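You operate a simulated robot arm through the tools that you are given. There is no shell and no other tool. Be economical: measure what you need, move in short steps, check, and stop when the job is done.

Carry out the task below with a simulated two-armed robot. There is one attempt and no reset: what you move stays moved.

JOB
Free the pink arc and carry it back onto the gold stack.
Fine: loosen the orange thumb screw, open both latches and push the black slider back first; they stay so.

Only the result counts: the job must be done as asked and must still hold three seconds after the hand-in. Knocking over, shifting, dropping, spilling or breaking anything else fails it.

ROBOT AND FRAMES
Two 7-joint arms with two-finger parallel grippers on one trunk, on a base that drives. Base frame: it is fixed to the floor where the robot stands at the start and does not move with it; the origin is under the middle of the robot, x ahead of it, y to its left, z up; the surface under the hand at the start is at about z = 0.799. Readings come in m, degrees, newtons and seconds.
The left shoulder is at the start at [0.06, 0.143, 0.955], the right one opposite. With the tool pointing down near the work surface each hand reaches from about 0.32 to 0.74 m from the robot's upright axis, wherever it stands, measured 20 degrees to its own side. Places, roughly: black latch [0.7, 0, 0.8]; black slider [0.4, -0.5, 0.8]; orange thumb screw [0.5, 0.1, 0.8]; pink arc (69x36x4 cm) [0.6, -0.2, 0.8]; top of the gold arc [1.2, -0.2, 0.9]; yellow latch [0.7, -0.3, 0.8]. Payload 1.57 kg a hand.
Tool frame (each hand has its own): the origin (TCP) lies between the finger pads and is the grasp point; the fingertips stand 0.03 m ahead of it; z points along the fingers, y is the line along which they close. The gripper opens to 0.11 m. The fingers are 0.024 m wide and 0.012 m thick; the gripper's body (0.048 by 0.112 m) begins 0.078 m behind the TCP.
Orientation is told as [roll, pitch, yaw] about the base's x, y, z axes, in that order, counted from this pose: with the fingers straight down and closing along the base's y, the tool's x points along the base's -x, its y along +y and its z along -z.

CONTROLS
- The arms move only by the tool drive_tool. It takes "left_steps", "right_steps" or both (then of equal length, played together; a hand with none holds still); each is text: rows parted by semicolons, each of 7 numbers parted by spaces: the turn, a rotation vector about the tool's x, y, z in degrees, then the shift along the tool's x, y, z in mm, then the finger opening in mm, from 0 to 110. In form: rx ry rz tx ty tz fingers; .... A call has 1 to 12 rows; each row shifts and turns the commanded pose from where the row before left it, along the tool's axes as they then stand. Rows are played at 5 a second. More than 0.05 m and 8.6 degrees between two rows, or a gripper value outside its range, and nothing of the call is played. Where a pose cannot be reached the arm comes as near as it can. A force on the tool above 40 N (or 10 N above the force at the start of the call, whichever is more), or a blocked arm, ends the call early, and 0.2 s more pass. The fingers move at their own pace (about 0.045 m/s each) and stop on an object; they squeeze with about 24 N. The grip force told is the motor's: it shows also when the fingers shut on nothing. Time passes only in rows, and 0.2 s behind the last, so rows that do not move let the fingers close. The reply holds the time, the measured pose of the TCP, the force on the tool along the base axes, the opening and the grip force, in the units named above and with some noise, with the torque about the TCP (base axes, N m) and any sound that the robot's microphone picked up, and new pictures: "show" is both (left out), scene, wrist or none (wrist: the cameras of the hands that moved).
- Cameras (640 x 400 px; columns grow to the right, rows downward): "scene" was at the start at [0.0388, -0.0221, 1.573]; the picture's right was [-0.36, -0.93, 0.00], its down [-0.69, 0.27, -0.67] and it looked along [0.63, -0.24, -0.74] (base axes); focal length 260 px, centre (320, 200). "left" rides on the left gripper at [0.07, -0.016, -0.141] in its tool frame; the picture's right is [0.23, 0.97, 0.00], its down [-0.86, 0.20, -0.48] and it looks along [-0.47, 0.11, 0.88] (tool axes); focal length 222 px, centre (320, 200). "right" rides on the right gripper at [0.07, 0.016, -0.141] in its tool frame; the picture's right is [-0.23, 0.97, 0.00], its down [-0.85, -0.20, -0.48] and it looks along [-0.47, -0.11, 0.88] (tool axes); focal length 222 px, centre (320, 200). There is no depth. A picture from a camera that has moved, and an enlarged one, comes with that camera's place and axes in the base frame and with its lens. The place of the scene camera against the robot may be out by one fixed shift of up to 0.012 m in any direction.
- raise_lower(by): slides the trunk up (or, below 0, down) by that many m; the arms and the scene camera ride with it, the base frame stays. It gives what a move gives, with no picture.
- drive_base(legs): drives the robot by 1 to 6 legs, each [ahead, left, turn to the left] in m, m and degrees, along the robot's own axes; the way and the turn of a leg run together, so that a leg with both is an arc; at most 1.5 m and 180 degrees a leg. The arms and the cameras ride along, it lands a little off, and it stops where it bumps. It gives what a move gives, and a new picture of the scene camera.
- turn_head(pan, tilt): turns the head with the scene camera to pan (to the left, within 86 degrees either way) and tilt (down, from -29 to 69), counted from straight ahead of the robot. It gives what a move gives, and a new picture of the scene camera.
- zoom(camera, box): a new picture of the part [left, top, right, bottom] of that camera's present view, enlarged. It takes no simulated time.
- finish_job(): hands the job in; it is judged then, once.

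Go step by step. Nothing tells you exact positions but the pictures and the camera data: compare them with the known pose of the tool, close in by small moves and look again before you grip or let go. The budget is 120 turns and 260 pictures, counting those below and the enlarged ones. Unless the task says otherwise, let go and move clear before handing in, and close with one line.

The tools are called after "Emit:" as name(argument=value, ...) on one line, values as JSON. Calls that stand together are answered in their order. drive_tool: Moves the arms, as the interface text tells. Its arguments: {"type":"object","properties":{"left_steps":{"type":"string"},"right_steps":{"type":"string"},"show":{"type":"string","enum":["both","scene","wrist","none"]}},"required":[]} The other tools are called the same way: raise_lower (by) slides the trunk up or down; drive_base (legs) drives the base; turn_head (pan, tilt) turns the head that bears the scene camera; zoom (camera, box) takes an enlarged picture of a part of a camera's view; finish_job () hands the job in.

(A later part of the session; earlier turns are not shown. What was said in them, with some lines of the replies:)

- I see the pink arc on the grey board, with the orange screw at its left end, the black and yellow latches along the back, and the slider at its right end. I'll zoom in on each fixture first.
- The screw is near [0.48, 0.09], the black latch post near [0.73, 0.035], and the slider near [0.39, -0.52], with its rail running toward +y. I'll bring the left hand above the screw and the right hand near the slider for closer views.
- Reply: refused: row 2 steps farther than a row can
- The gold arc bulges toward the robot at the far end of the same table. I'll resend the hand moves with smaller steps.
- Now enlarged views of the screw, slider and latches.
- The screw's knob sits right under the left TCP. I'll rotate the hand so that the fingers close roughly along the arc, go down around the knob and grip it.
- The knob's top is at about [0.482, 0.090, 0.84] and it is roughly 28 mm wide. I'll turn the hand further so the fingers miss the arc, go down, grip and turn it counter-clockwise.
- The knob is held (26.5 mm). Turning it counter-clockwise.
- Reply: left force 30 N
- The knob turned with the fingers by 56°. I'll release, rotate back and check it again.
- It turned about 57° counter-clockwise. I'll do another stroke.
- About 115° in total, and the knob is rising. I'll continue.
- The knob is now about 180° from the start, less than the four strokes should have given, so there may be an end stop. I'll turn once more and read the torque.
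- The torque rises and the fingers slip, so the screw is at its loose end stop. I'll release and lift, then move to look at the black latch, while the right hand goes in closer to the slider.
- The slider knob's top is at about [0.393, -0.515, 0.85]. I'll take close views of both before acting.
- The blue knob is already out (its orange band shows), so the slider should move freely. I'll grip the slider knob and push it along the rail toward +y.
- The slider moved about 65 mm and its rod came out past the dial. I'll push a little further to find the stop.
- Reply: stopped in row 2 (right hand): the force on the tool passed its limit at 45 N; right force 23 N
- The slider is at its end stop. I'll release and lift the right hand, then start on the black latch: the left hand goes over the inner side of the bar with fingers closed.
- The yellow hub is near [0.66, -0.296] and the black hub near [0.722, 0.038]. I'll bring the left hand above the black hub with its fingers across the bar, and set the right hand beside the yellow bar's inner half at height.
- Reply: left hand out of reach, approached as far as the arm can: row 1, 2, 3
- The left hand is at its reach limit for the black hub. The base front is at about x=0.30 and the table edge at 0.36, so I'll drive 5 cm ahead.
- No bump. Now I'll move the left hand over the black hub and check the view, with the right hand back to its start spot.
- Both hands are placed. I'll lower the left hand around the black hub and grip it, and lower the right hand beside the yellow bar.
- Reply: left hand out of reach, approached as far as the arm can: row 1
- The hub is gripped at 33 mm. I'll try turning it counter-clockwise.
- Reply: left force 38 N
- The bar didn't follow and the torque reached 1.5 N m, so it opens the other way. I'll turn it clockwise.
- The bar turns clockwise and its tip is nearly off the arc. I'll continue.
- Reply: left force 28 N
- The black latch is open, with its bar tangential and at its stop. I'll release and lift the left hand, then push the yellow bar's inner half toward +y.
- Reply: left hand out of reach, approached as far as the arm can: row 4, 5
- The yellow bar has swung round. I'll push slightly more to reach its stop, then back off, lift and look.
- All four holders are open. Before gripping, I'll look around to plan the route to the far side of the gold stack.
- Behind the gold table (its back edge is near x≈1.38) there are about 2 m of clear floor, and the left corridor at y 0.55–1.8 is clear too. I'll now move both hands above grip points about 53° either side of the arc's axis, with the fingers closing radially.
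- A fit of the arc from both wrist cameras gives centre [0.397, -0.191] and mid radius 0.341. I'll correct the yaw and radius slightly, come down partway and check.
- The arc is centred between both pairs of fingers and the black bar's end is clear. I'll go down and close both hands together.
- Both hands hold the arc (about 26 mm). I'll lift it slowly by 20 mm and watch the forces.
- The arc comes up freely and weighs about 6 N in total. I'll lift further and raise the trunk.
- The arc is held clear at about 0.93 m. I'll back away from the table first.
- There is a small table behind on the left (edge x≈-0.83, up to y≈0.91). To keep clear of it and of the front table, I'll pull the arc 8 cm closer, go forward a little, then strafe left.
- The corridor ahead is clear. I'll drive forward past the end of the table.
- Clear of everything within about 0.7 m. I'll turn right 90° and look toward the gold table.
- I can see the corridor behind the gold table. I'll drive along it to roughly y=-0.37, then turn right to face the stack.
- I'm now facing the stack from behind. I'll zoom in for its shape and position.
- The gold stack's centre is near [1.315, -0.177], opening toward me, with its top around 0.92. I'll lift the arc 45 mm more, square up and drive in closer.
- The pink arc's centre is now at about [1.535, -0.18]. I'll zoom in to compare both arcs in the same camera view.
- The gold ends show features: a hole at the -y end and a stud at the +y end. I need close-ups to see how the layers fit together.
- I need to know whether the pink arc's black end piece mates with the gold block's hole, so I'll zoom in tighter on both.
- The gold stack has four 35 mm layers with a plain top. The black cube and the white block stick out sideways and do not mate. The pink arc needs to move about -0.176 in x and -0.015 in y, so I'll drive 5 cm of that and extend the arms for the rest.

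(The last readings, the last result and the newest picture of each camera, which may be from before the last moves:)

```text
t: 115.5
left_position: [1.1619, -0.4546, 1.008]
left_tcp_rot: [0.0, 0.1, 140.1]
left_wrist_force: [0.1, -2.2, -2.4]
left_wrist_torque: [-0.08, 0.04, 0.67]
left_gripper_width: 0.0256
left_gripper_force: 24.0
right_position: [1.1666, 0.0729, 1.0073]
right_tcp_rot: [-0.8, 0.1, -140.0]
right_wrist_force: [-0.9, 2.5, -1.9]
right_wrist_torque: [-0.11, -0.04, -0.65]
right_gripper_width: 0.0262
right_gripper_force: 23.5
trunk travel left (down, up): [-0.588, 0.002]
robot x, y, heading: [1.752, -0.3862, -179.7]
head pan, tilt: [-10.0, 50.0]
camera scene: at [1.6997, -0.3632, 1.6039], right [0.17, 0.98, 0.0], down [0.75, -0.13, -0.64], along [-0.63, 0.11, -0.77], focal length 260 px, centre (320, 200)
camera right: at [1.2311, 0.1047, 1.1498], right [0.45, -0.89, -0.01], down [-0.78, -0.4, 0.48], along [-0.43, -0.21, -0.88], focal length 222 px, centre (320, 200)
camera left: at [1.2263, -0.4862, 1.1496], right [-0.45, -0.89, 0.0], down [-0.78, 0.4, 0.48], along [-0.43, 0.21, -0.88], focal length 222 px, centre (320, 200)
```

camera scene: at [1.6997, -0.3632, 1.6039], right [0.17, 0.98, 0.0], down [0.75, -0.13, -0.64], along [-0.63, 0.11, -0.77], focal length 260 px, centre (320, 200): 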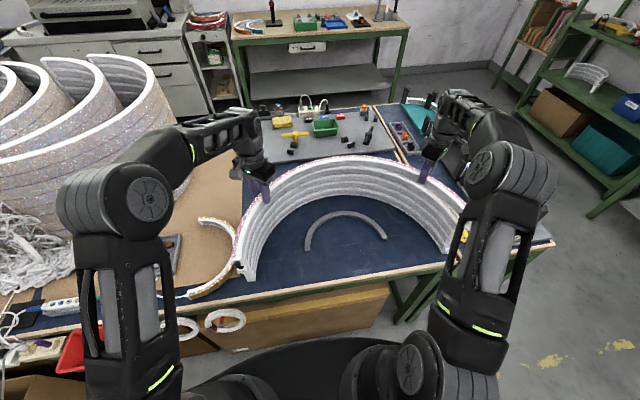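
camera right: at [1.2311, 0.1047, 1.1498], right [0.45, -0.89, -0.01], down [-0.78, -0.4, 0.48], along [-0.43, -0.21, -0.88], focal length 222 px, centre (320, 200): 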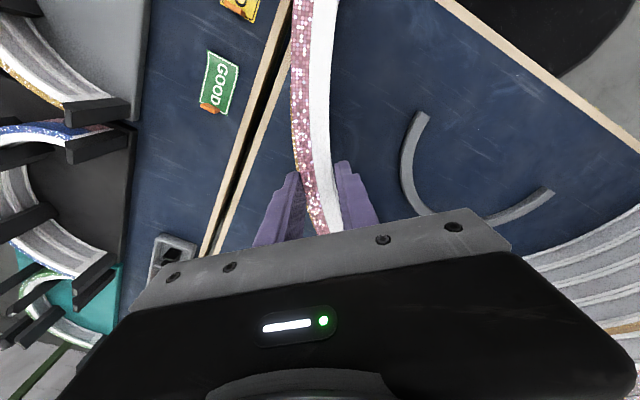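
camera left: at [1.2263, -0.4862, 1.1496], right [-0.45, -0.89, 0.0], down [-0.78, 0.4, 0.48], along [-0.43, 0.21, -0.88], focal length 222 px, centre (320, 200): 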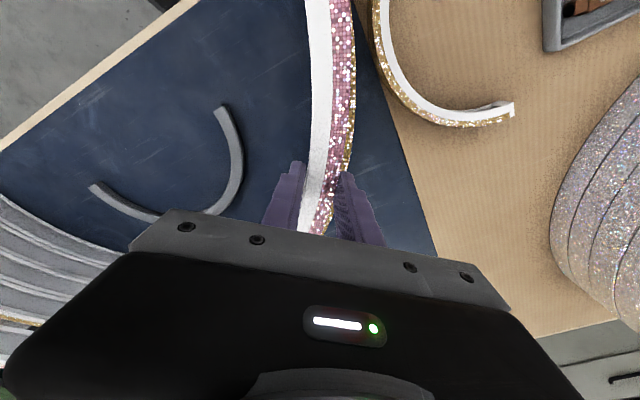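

Very close now. I'll zoom in on the overlap on both sides and at the ends.

Emit:
zoom(camera="left", box=[260, 0, 420, 200])

Emit:
zoom(camera="right", box=[220, 0, 380, 200])

Emit:
zoom(camera="scene", box=[215, 225, 275, 285])

Emit:
zoom(camera="scene", box=[420, 190, 500, 270])

Emit:
zoom(camera="scene", box=[260, 140, 440, 240])

```text
2.00 times, centred on (340, 100) of left
camera zoom: at [1.2263, -0.4862, 1.1496], right [-0.45, -0.89, 0.0], down [-0.78, 0.4, 0.48], along [-0.43, 0.21, -0.88], focal length 444 px, centre (280, 400)
```

zoom: 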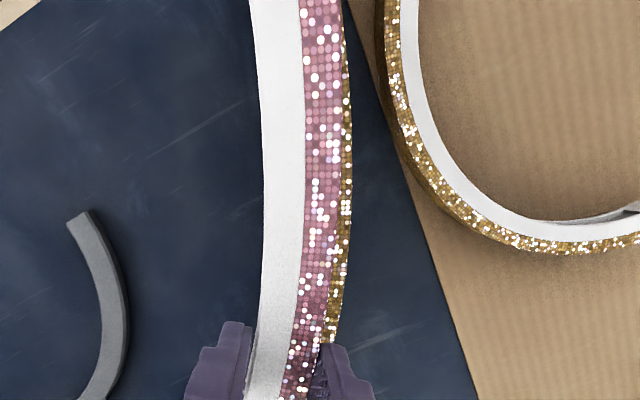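

```text
2.00 times, centred on (300, 100) of right
camera zoom: at [1.2311, 0.1047, 1.1498], right [0.45, -0.89, -0.01], down [-0.78, -0.4, 0.48], along [-0.43, -0.21, -0.88], focal length 444 px, centre (360, 400)
```

zoom: 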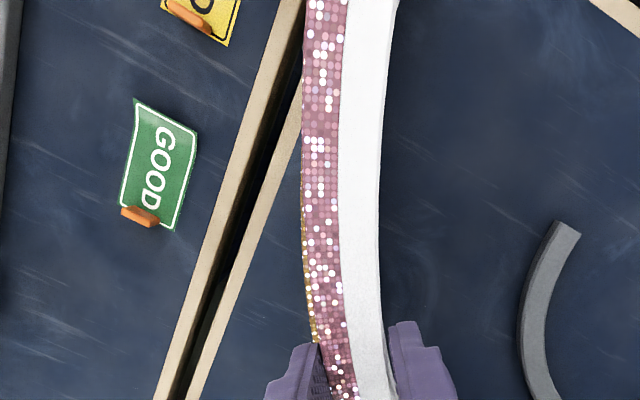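

```text
6.67 times, centred on (245, 255) of scene
camera zoom: at [1.6997, -0.3632, 1.6039], right [0.17, 0.98, 0.0], down [0.75, -0.13, -0.64], along [-0.63, 0.11, -0.77], focal length 1737 px, centre (820, -167)
```

zoom: 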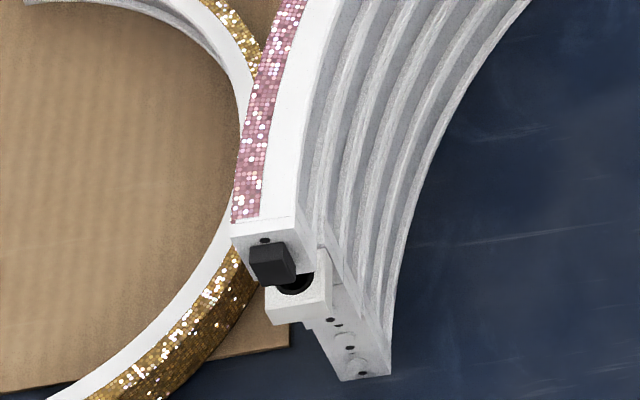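

```text
5.00 times, centred on (460, 230) of scene
camera zoom: at [1.6997, -0.3632, 1.6039], right [0.17, 0.98, 0.0], down [0.75, -0.13, -0.64], along [-0.63, 0.11, -0.77], focal length 1303 px, centre (-380, 50)
```

zoom: 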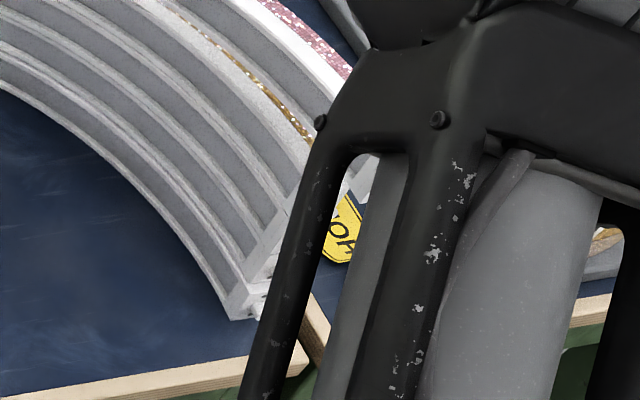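

```text
3.56 times, centred on (350, 190) of scene
camera zoom: at [1.6997, -0.3632, 1.6039], right [0.17, 0.98, 0.0], down [0.75, -0.13, -0.64], along [-0.63, 0.11, -0.77], focal length 926 px, centre (213, 236)
```

zoom: 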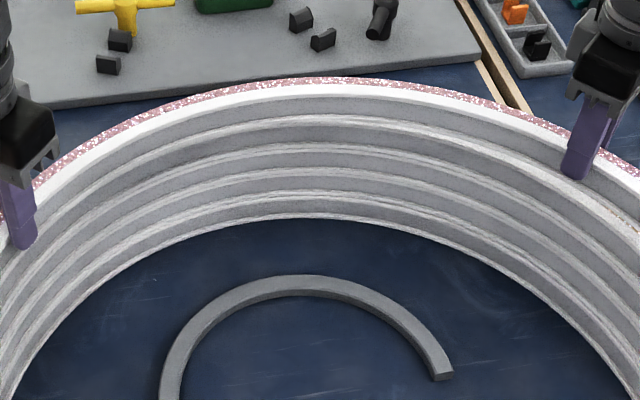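

The remaining offset is about -27 mm in x and -2 mm in y. I'll correct it, then lower 18 mm and recheck.

Emit:
drive_tool(left_steps="0 0 0 -4.85 4.7 0 5;0 0 0 -4.85 4.7 0 5;0 0 0 -4.85 4.7 0 5;0 0 0 -4.85 4.7 0 5;0 0 0 0 0 6 5;0 0 0 0 0 6 5;0 0 0 0 0 6 5;0 0 0 0 0 0 5", right_steps="0 0 0 -5.5 -3.95 0 5;0 0 0 -5.5 -3.95 0 5;0 0 0 -5.5 -3.95 0 5;0 0 0 -5.5 -3.95 0 5;0 0 0 0 0 6 5;0 0 0 0 0 6 5;0 0 0 0 0 6 5;0 0 0 0 0 0 5", show="none")

Emit:
zoom(camera="left", box=[260, 0, 420, 200])

Emit:
zoom(camera="right", box=[220, 0, 380, 200])

Emit:
zoom(camera="scene", box=[215, 225, 275, 285])

Emit:
zoom(camera="scene", box=[240, 140, 480, 280])

```text
t: 117.3
left_position: [1.1337, -0.4552, 0.99]
left_tcp_rot: [0.1, 0.0, 140.1]
left_wrist_force: [0.5, -2.8, -2.5]
left_wrist_torque: [0.01, 0.11, 0.6]
left_gripper_width: 0.0252
left_gripper_force: 23.9
right_position: [1.1385, 0.0713, 0.9899]
right_tcp_rot: [-0.6, 0.2, -140.1]
right_wrist_force: [-0.5, 1.7, -1.9]
right_wrist_torque: [-0.06, -0.12, -0.64]
right_gripper_width: 0.0261
right_gripper_force: 24.2
trunk travel left (down, up): [-0.588, 0.002]
robot x, y, heading: [1.7493, -0.3809, -180.0]
head pan, tilt: [-10.0, 50.0]
```

```text
2.00 times, centred on (340, 100) of left
camera zoom: at [1.1988, -0.4882, 1.1312], right [-0.45, -0.89, 0.0], down [-0.78, 0.4, 0.48], along [-0.43, 0.21, -0.88], focal length 444 px, centre (280, 400)
```

zoom: 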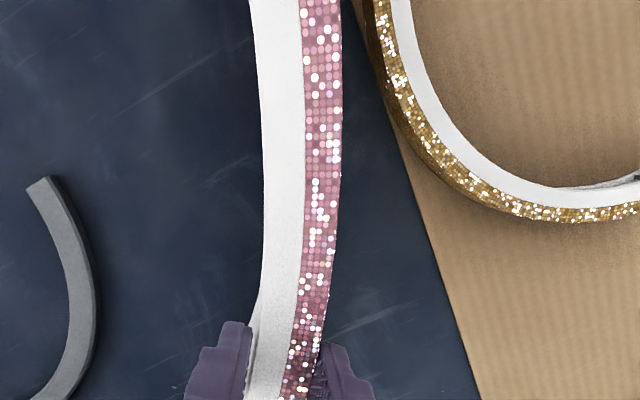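

```text
2.00 times, centred on (300, 100) of right
camera zoom: at [1.2035, 0.1028, 1.1316], right [0.45, -0.89, -0.01], down [-0.78, -0.4, 0.48], along [-0.43, -0.21, -0.88], focal length 444 px, centre (360, 400)
```

zoom: 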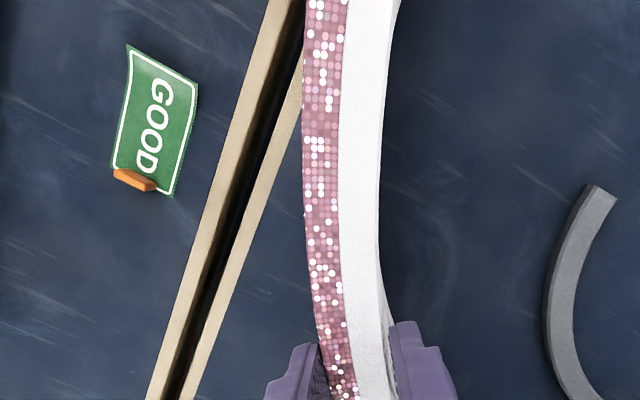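

```text
6.67 times, centred on (245, 255) of scene
camera zoom: at [1.6993, -0.3632, 1.6039], right [0.17, 0.98, 0.0], down [0.75, -0.13, -0.64], along [-0.63, 0.11, -0.77], focal length 1737 px, centre (820, -167)
```

zoom: 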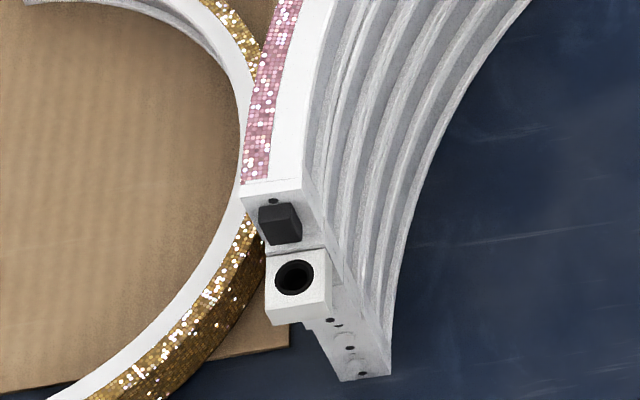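

```text
2.67 times, centred on (360, 210) of scene
camera zoom: at [1.6993, -0.3632, 1.6039], right [0.17, 0.98, 0.0], down [0.75, -0.13, -0.64], along [-0.63, 0.11, -0.77], focal length 695 px, centre (213, 173)
```

zoom: 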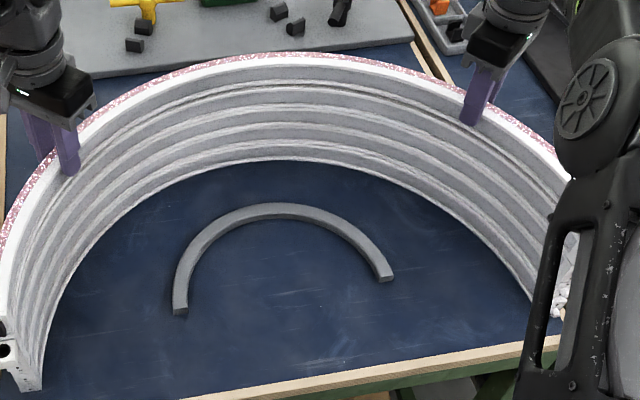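

The alignment looks good. I'll zoom tighter on the -y end to check the end offset and remaining gap.

Emit:
zoom(camera="scene", box=[232, 240, 262, 270])

Emit:
zoom(camera="scene", box=[300, 150, 400, 200])

```text
13.33 times, centred on (247, 255) of scene
camera zoom: at [1.6993, -0.3632, 1.6039], right [0.17, 0.98, 0.0], down [0.75, -0.13, -0.64], along [-0.63, 0.11, -0.77], focal length 3474 px, centre (1293, -533)
```

zoom: 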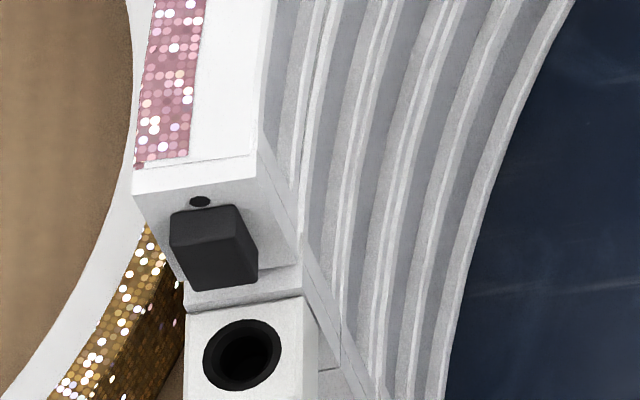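

```text
6.40 times, centred on (350, 175) of scene
camera zoom: at [1.6993, -0.3632, 1.6039], right [0.17, 0.98, 0.0], down [0.75, -0.13, -0.64], along [-0.63, 0.11, -0.77], focal length 1668 px, centre (128, 360)
```

zoom: 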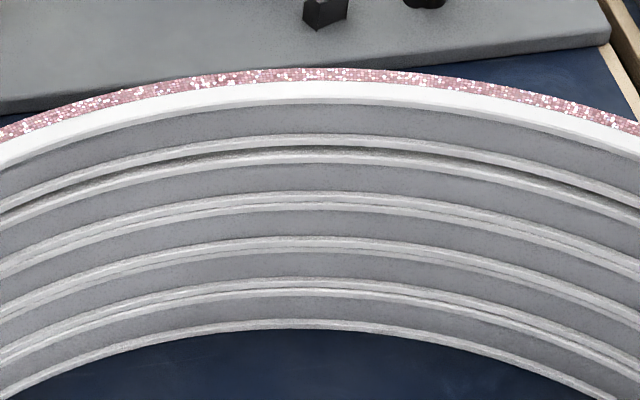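

It is well aligned and the gap is small. I'll lower in small steps while watching the force.

Emit:
drive_tool(left_steps="0 0 0 0 0 1.5 5;0 0 0 0 0 1.5 5;0 0 0 0 0 1.5 5;0 0 0 0 0 0 5", right_steps="0 0 0 0 0 1.5 5;0 0 0 0 0 1.5 5;0 0 0 0 0 1.5 5;0 0 0 0 0 0 5", show="none")

Emit:
zoom(camera="scene", box=[300, 150, 400, 200])

Emit:
zoom(camera="scene", box=[232, 240, 262, 270])

```text
t: 118.3
left_position: [1.1343, -0.4572, 0.9845]
left_tcp_rot: [0.0, 0.1, 140.1]
left_wrist_force: [-0.6, 0.0, -2.6]
left_wrist_torque: [-0.24, -0.32, 0.67]
left_gripper_width: 0.0252
left_gripper_force: 24.1
right_position: [1.1393, 0.0703, 0.9854]
right_tcp_rot: [-0.6, 0.2, -140.0]
right_wrist_force: [0.4, 1.4, -1.9]
right_wrist_torque: [-0.32, 0.08, -0.66]
right_gripper_width: 0.0261
right_gripper_force: 24.2
trunk travel left (down, up): [-0.588, 0.002]
robot x, y, heading: [1.7485, -0.3847, -179.9]
head pan, tilt: [-10.0, 50.0]
```

```text
6.40 times, centred on (350, 175) of scene
camera zoom: at [1.6993, -0.3631, 1.6039], right [0.17, 0.98, 0.0], down [0.75, -0.13, -0.64], along [-0.63, 0.11, -0.77], focal length 1668 px, centre (128, 360)
```

zoom: 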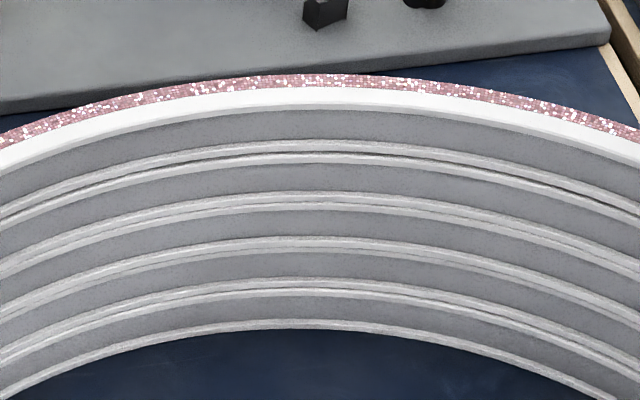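

```text
13.33 times, centred on (247, 255) of scene
camera zoom: at [1.6993, -0.3631, 1.6039], right [0.17, 0.98, 0.0], down [0.75, -0.13, -0.64], along [-0.63, 0.11, -0.77], focal length 3474 px, centre (1293, -533)
```

zoom: 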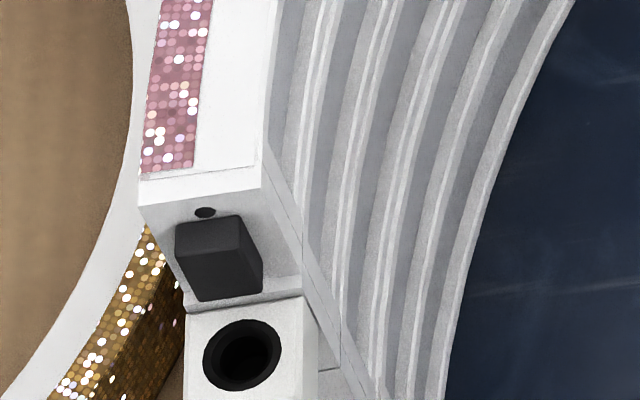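

Nearly seated, and the wrist torques are beginning to change. I'll lower a few millimetres more.

Emit:
drive_tool(left_steps="0 0 0 0 0 1 5;0 0 0 0 0 1 5;0 0 0 0 0 1 5;0 0 0 0 0 0 5", right_steps="0 0 0 0 0 1 5;0 0 0 0 0 1 5;0 0 0 0 0 1 5;0 0 0 0 0 0 5", show="none")

Emit:
zoom(camera="scene", box=[300, 150, 400, 200])

Emit:
zoom(camera="scene", box=[232, 240, 262, 270])

```text
t: 119.3
left_position: [1.1337, -0.4557, 0.9845]
left_tcp_rot: [0.1, -0.3, 140.1]
left_wrist_force: [-2.1, -1.1, 16.3]
left_wrist_torque: [-0.23, -0.31, 0.65]
left_gripper_width: 0.0256
left_gripper_force: 23.3
right_position: [1.1396, 0.0716, 0.9837]
right_tcp_rot: [-0.8, 0.0, -139.9]
right_wrist_force: [-3.1, 3.0, 6.1]
right_wrist_torque: [0.09, -0.58, -0.57]
right_gripper_width: 0.0262
right_gripper_force: 23.7
trunk travel left (down, up): [-0.588, 0.002]
robot x, y, heading: [1.748, -0.3825, -179.9]
head pan, tilt: [-10.0, 50.0]
```

```text
6.40 times, centred on (350, 175) of scene
camera zoom: at [1.7009, -0.3634, 1.6042], right [0.17, 0.98, 0.0], down [0.75, -0.13, -0.64], along [-0.63, 0.11, -0.77], focal length 1668 px, centre (128, 360)
```

zoom: 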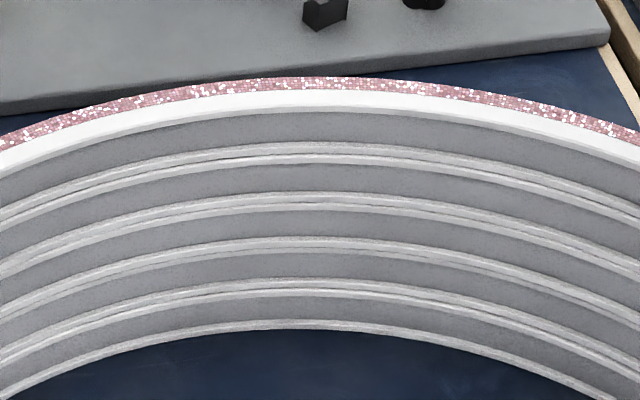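

```text
13.33 times, centred on (247, 255) of scene
camera zoom: at [1.7009, -0.3634, 1.6042], right [0.17, 0.98, 0.0], down [0.75, -0.13, -0.64], along [-0.63, 0.11, -0.77], focal length 3474 px, centre (1293, -533)
```

zoom: 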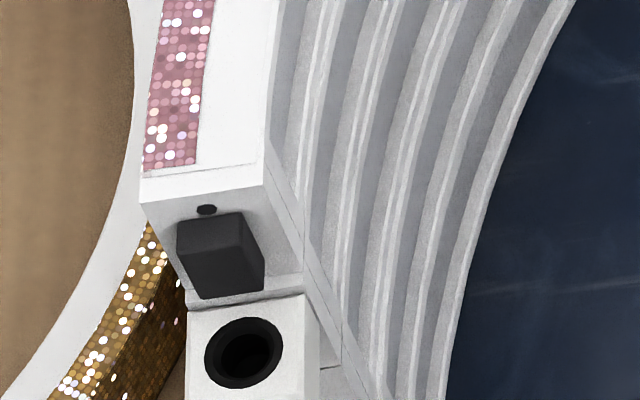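

Both hands now feel upward contact (16 N and 6 N) and the layer spacing is even, so the arc is seated. I'll relieve the pressure, open gently and check.

Emit:
drive_tool(left_steps="0 0 0 0 0 -1 5;0 0 0 0 0 -1 5;0 0 0 0 0 0 5;0 0 0 0 0 0 30;0 0 0 0 0 0 38;0 0 0 0 0 0 46;0 0 0 0 0 0 50", right_steps="0 0 0 0 0 -1 5;0 0 0 0 0 -1 5;0 0 0 0 0 0 5;0 0 0 0 0 0 30;0 0 0 0 0 0 38;0 0 0 0 0 0 46;0 0 0 0 0 0 50", show="wrist")

Emit:
zoom(camera="scene", box=[240, 140, 480, 280])

Emit:
zoom(camera="scene", box=[232, 240, 262, 270])

```text
t: 120.9
left_position: [1.136, -0.4574, 0.9829]
left_tcp_rot: [0.0, 0.1, 140.1]
left_wrist_force: [0.0, -0.3, 0.0]
left_wrist_torque: [-0.03, 0.03, 0.0]
left_gripper_width: 0.0498
left_gripper_force: 0.0
right_position: [1.1397, 0.0708, 0.9857]
right_tcp_rot: [-0.7, 0.0, -140.0]
right_wrist_force: [-0.4, 0.2, 0.4]
right_wrist_torque: [0.01, 0.02, -0.01]
right_gripper_width: 0.05
right_gripper_force: 0.1
trunk travel left (down, up): [-0.588, 0.002]
robot x, y, heading: [1.7506, -0.3837, -179.8]
head pan, tilt: [-10.0, 50.0]
camera right: at [1.2039, 0.1027, 1.1264], right [0.45, -0.89, -0.01], down [-0.78, -0.4, 0.48], along [-0.43, -0.21, -0.88], focal length 222 px, centre (320, 200)
camera left: at [1.1992, -0.4879, 1.1256], right [-0.45, -0.89, 0.0], down [-0.78, 0.4, 0.48], along [-0.43, 0.21, -0.88], focal length 222 px, centre (320, 200)
```

right: 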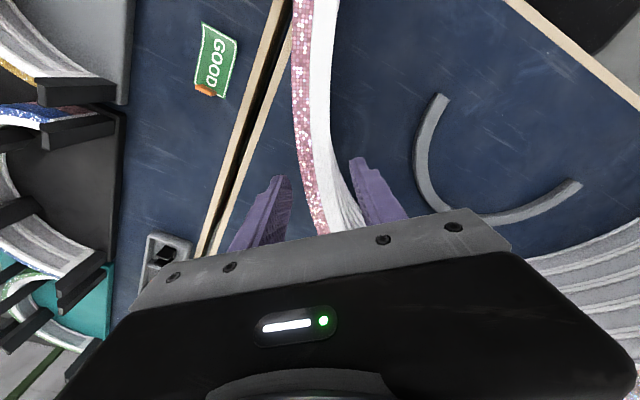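
left: 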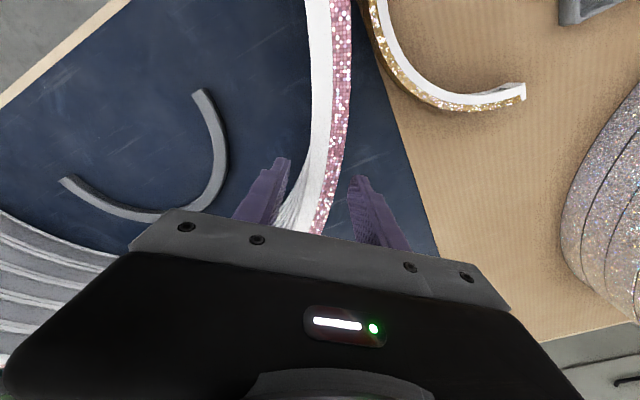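

```text
2.67 times, centred on (360, 210) of scene
camera zoom: at [1.6997, -0.3633, 1.6039], right [0.17, 0.98, 0.0], down [0.75, -0.13, -0.64], along [-0.63, 0.11, -0.77], focal length 695 px, centre (213, 173)
```

zoom: 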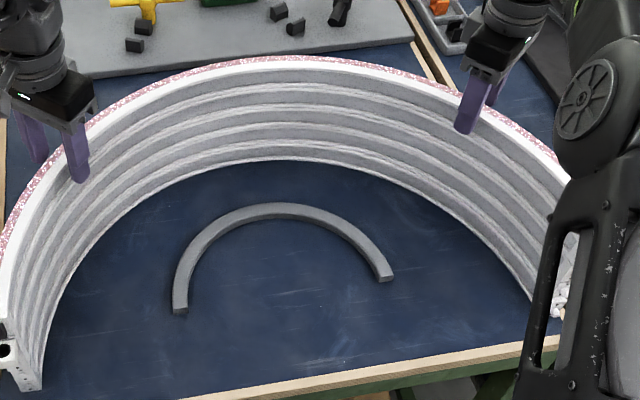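

```text
13.33 times, centred on (247, 255) of scene
camera zoom: at [1.6997, -0.3633, 1.6039], right [0.17, 0.98, 0.0], down [0.75, -0.13, -0.64], along [-0.63, 0.11, -0.77], focal length 3474 px, centre (1293, -533)
```

zoom: 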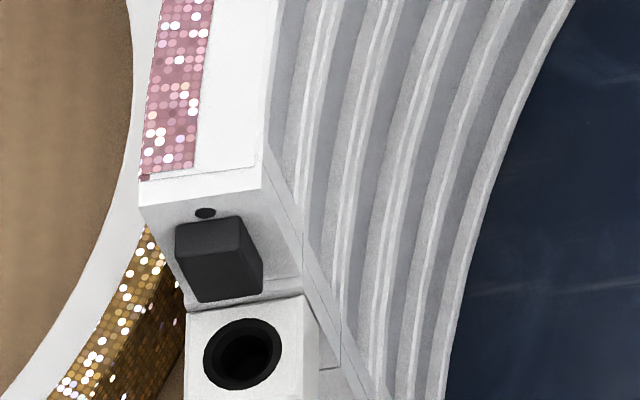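

The arc rests evenly on the stack with forces at zero. I'll lift both hands straight up, back away and take a final look.

Emit:
drive_tool(left_steps="0 0 0 0 0 -10 54;0 0 0 0 0 -20 54;0 0 0 0 0 -20 54;0 0 0 0 0 -20 54;0 0 0 0 0 0 54", right_steps="0 0 0 0 0 -10 54;0 0 0 0 0 -20 54;0 0 0 0 0 -20 54;0 0 0 0 0 -20 54;0 0 0 0 0 0 54", show="none")

Emit:
drive_base(legs=[[-0.45, 0, 0]])

Emit:
zoom(camera="scene", box=[220, 100, 480, 260])

```text
t: 122.1
left_position: [1.1338, -0.4567, 1.0539]
left_tcp_rot: [0.0, 0.1, 140.1]
left_wrist_force: [0.2, 0.2, 0.3]
left_wrist_torque: [0.0, -0.04, -0.02]
left_gripper_width: 0.0541
left_gripper_force: 0.0
right_position: [1.1392, 0.0705, 1.0354]
right_tcp_rot: [-0.7, 0.2, -140.1]
right_wrist_force: [-0.3, 0.0, 0.4]
right_wrist_torque: [-0.02, -0.03, 0.0]
right_gripper_width: 0.054
right_gripper_force: 0.1
right hand out of reach, approached as far as the arm can: row 4
trunk travel left (down, up): [-0.588, 0.002]
robot x, y, heading: [1.7508, -0.3834, -180.2]
head pan, tilt: [-10.0, 50.0]
```

```text
t: 124.8
left_position: [1.5939, -0.4566, 1.0532]
left_tcp_rot: [0.0, 0.0, 140.0]
left_wrist_force: [0.3, -0.4, 0.0]
left_wrist_torque: [0.0, 0.01, -0.04]
left_gripper_width: 0.0537
left_gripper_force: 0.2
right_position: [1.5991, 0.0703, 1.0367]
right_tcp_rot: [-0.7, 0.1, -140.0]
right_wrist_force: [0.4, -0.6, 0.6]
right_wrist_torque: [-0.03, -0.01, -0.01]
right_gripper_width: 0.0541
right_gripper_force: 0.0
trunk travel left (down, up): [-0.588, 0.002]
robot x, y, heading: [2.2098, -0.383, -180.2]
head pan, tilt: [-10.0, 50.0]
camera scene: at [2.1594, -0.3631, 1.6039], right [0.17, 0.98, 0.0], down [0.75, -0.13, -0.64], along [-0.63, 0.11, -0.77], focal length 260 px, centre (320, 200)
```

scene: 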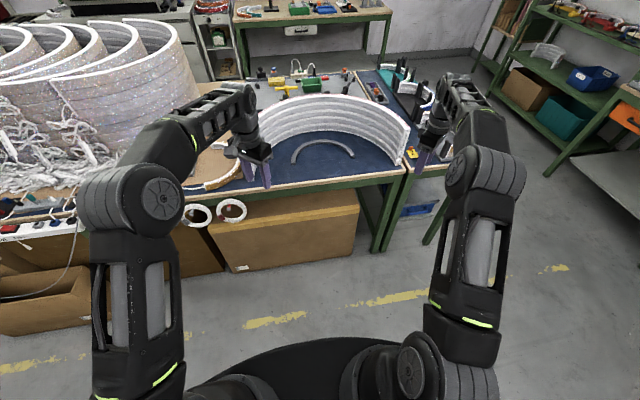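

```text
2.46 times, centred on (350, 180) of scene
camera zoom: at [2.1594, -0.3631, 1.6039], right [0.17, 0.98, 0.0], down [0.75, -0.13, -0.64], along [-0.63, 0.11, -0.77], focal length 641 px, centre (246, 249)
```

zoom: 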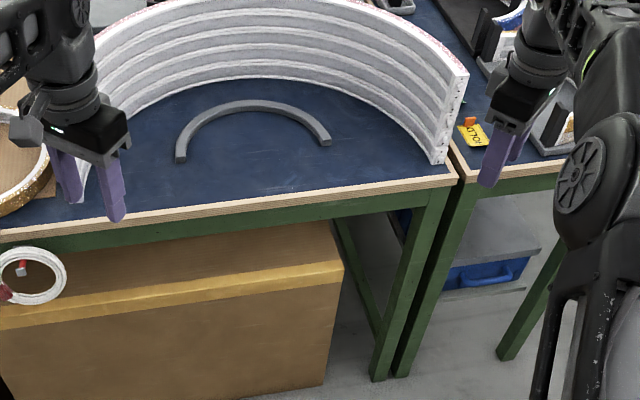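

The right end is now visible, so I'll check the end alignment closely.

Emit:
zoom(camera="scene", box=[380, 115, 420, 175])

Emit:
turn_head(pan=-8, tilt=40)

Emit:
zoom(camera="scene", box=[220, 120, 440, 240])

```text
6.67 times, centred on (400, 145) of scene
camera zoom: at [2.1594, -0.3631, 1.6039], right [0.17, 0.98, 0.0], down [0.75, -0.13, -0.64], along [-0.63, 0.11, -0.77], focal length 1737 px, centre (-213, 567)
```

zoom: 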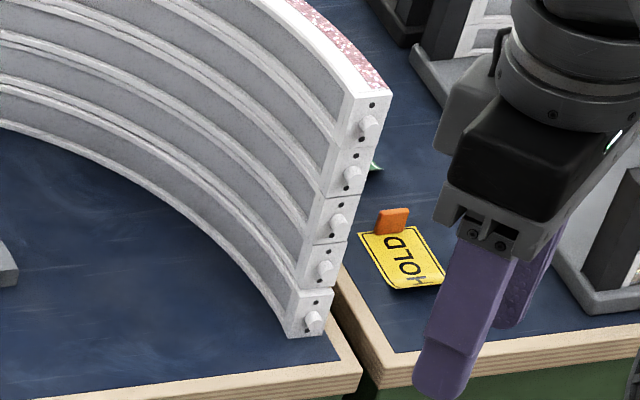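

```text
t: 125.6
left_position: [1.594, -0.4565, 1.0537]
left_tcp_rot: [0.0, 0.1, 140.1]
left_wrist_force: [0.3, 0.5, 0.7]
left_wrist_torque: [-0.02, -0.02, 0.02]
left_gripper_width: 0.0541
left_gripper_force: 0.0
right_position: [1.5979, 0.0705, 1.0351]
right_tcp_rot: [-0.7, 0.0, -140.0]
right_wrist_force: [-1.1, -0.1, 0.4]
right_wrist_torque: [0.0, 0.01, -0.02]
right_gripper_width: 0.0541
right_gripper_force: 0.1
trunk travel left (down, up): [-0.588, 0.002]
robot x, y, heading: [2.2087, -0.3809, -179.7]
head pan, tilt: [-8.0, 40.0]
camera scene: at [2.15, -0.3646, 1.618], right [0.14, 0.99, 0.0], down [0.64, -0.09, -0.77], along [-0.76, 0.11, -0.64], focal length 260 px, centre (320, 200)
```

scene: 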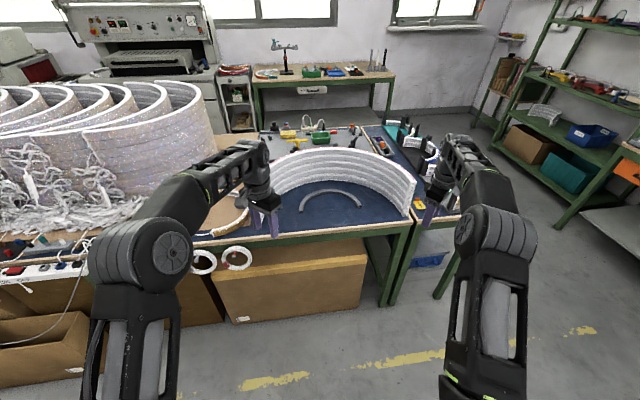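

```text
2.91 times, centred on (330, 180) of scene
camera zoom: at [2.15, -0.3646, 1.618], right [0.14, 0.99, 0.0], down [0.64, -0.09, -0.77], along [-0.76, 0.11, -0.64], focal length 758 px, centre (291, 258)
```

zoom: 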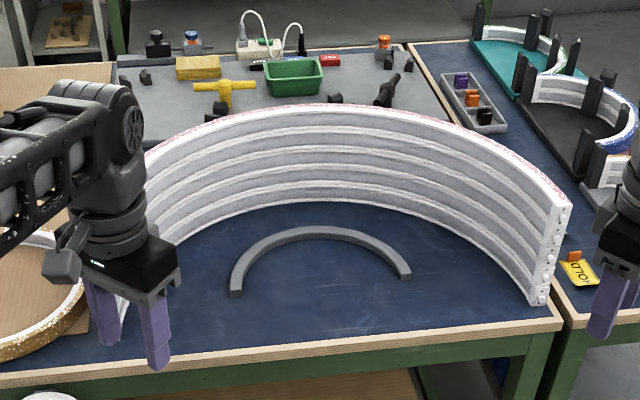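

All five end faces and studs line up. The pink arc sits flush on the gold stack and both hands are clear, so I'm handing in.

Emit:
finish_job()

```text
The job is handed in.
```

The pink arc is free and now sits flush on the gold stack, lined up with the layers below at both ends. The orange screw is loose, both latches are open and the black slider is back at its stop.
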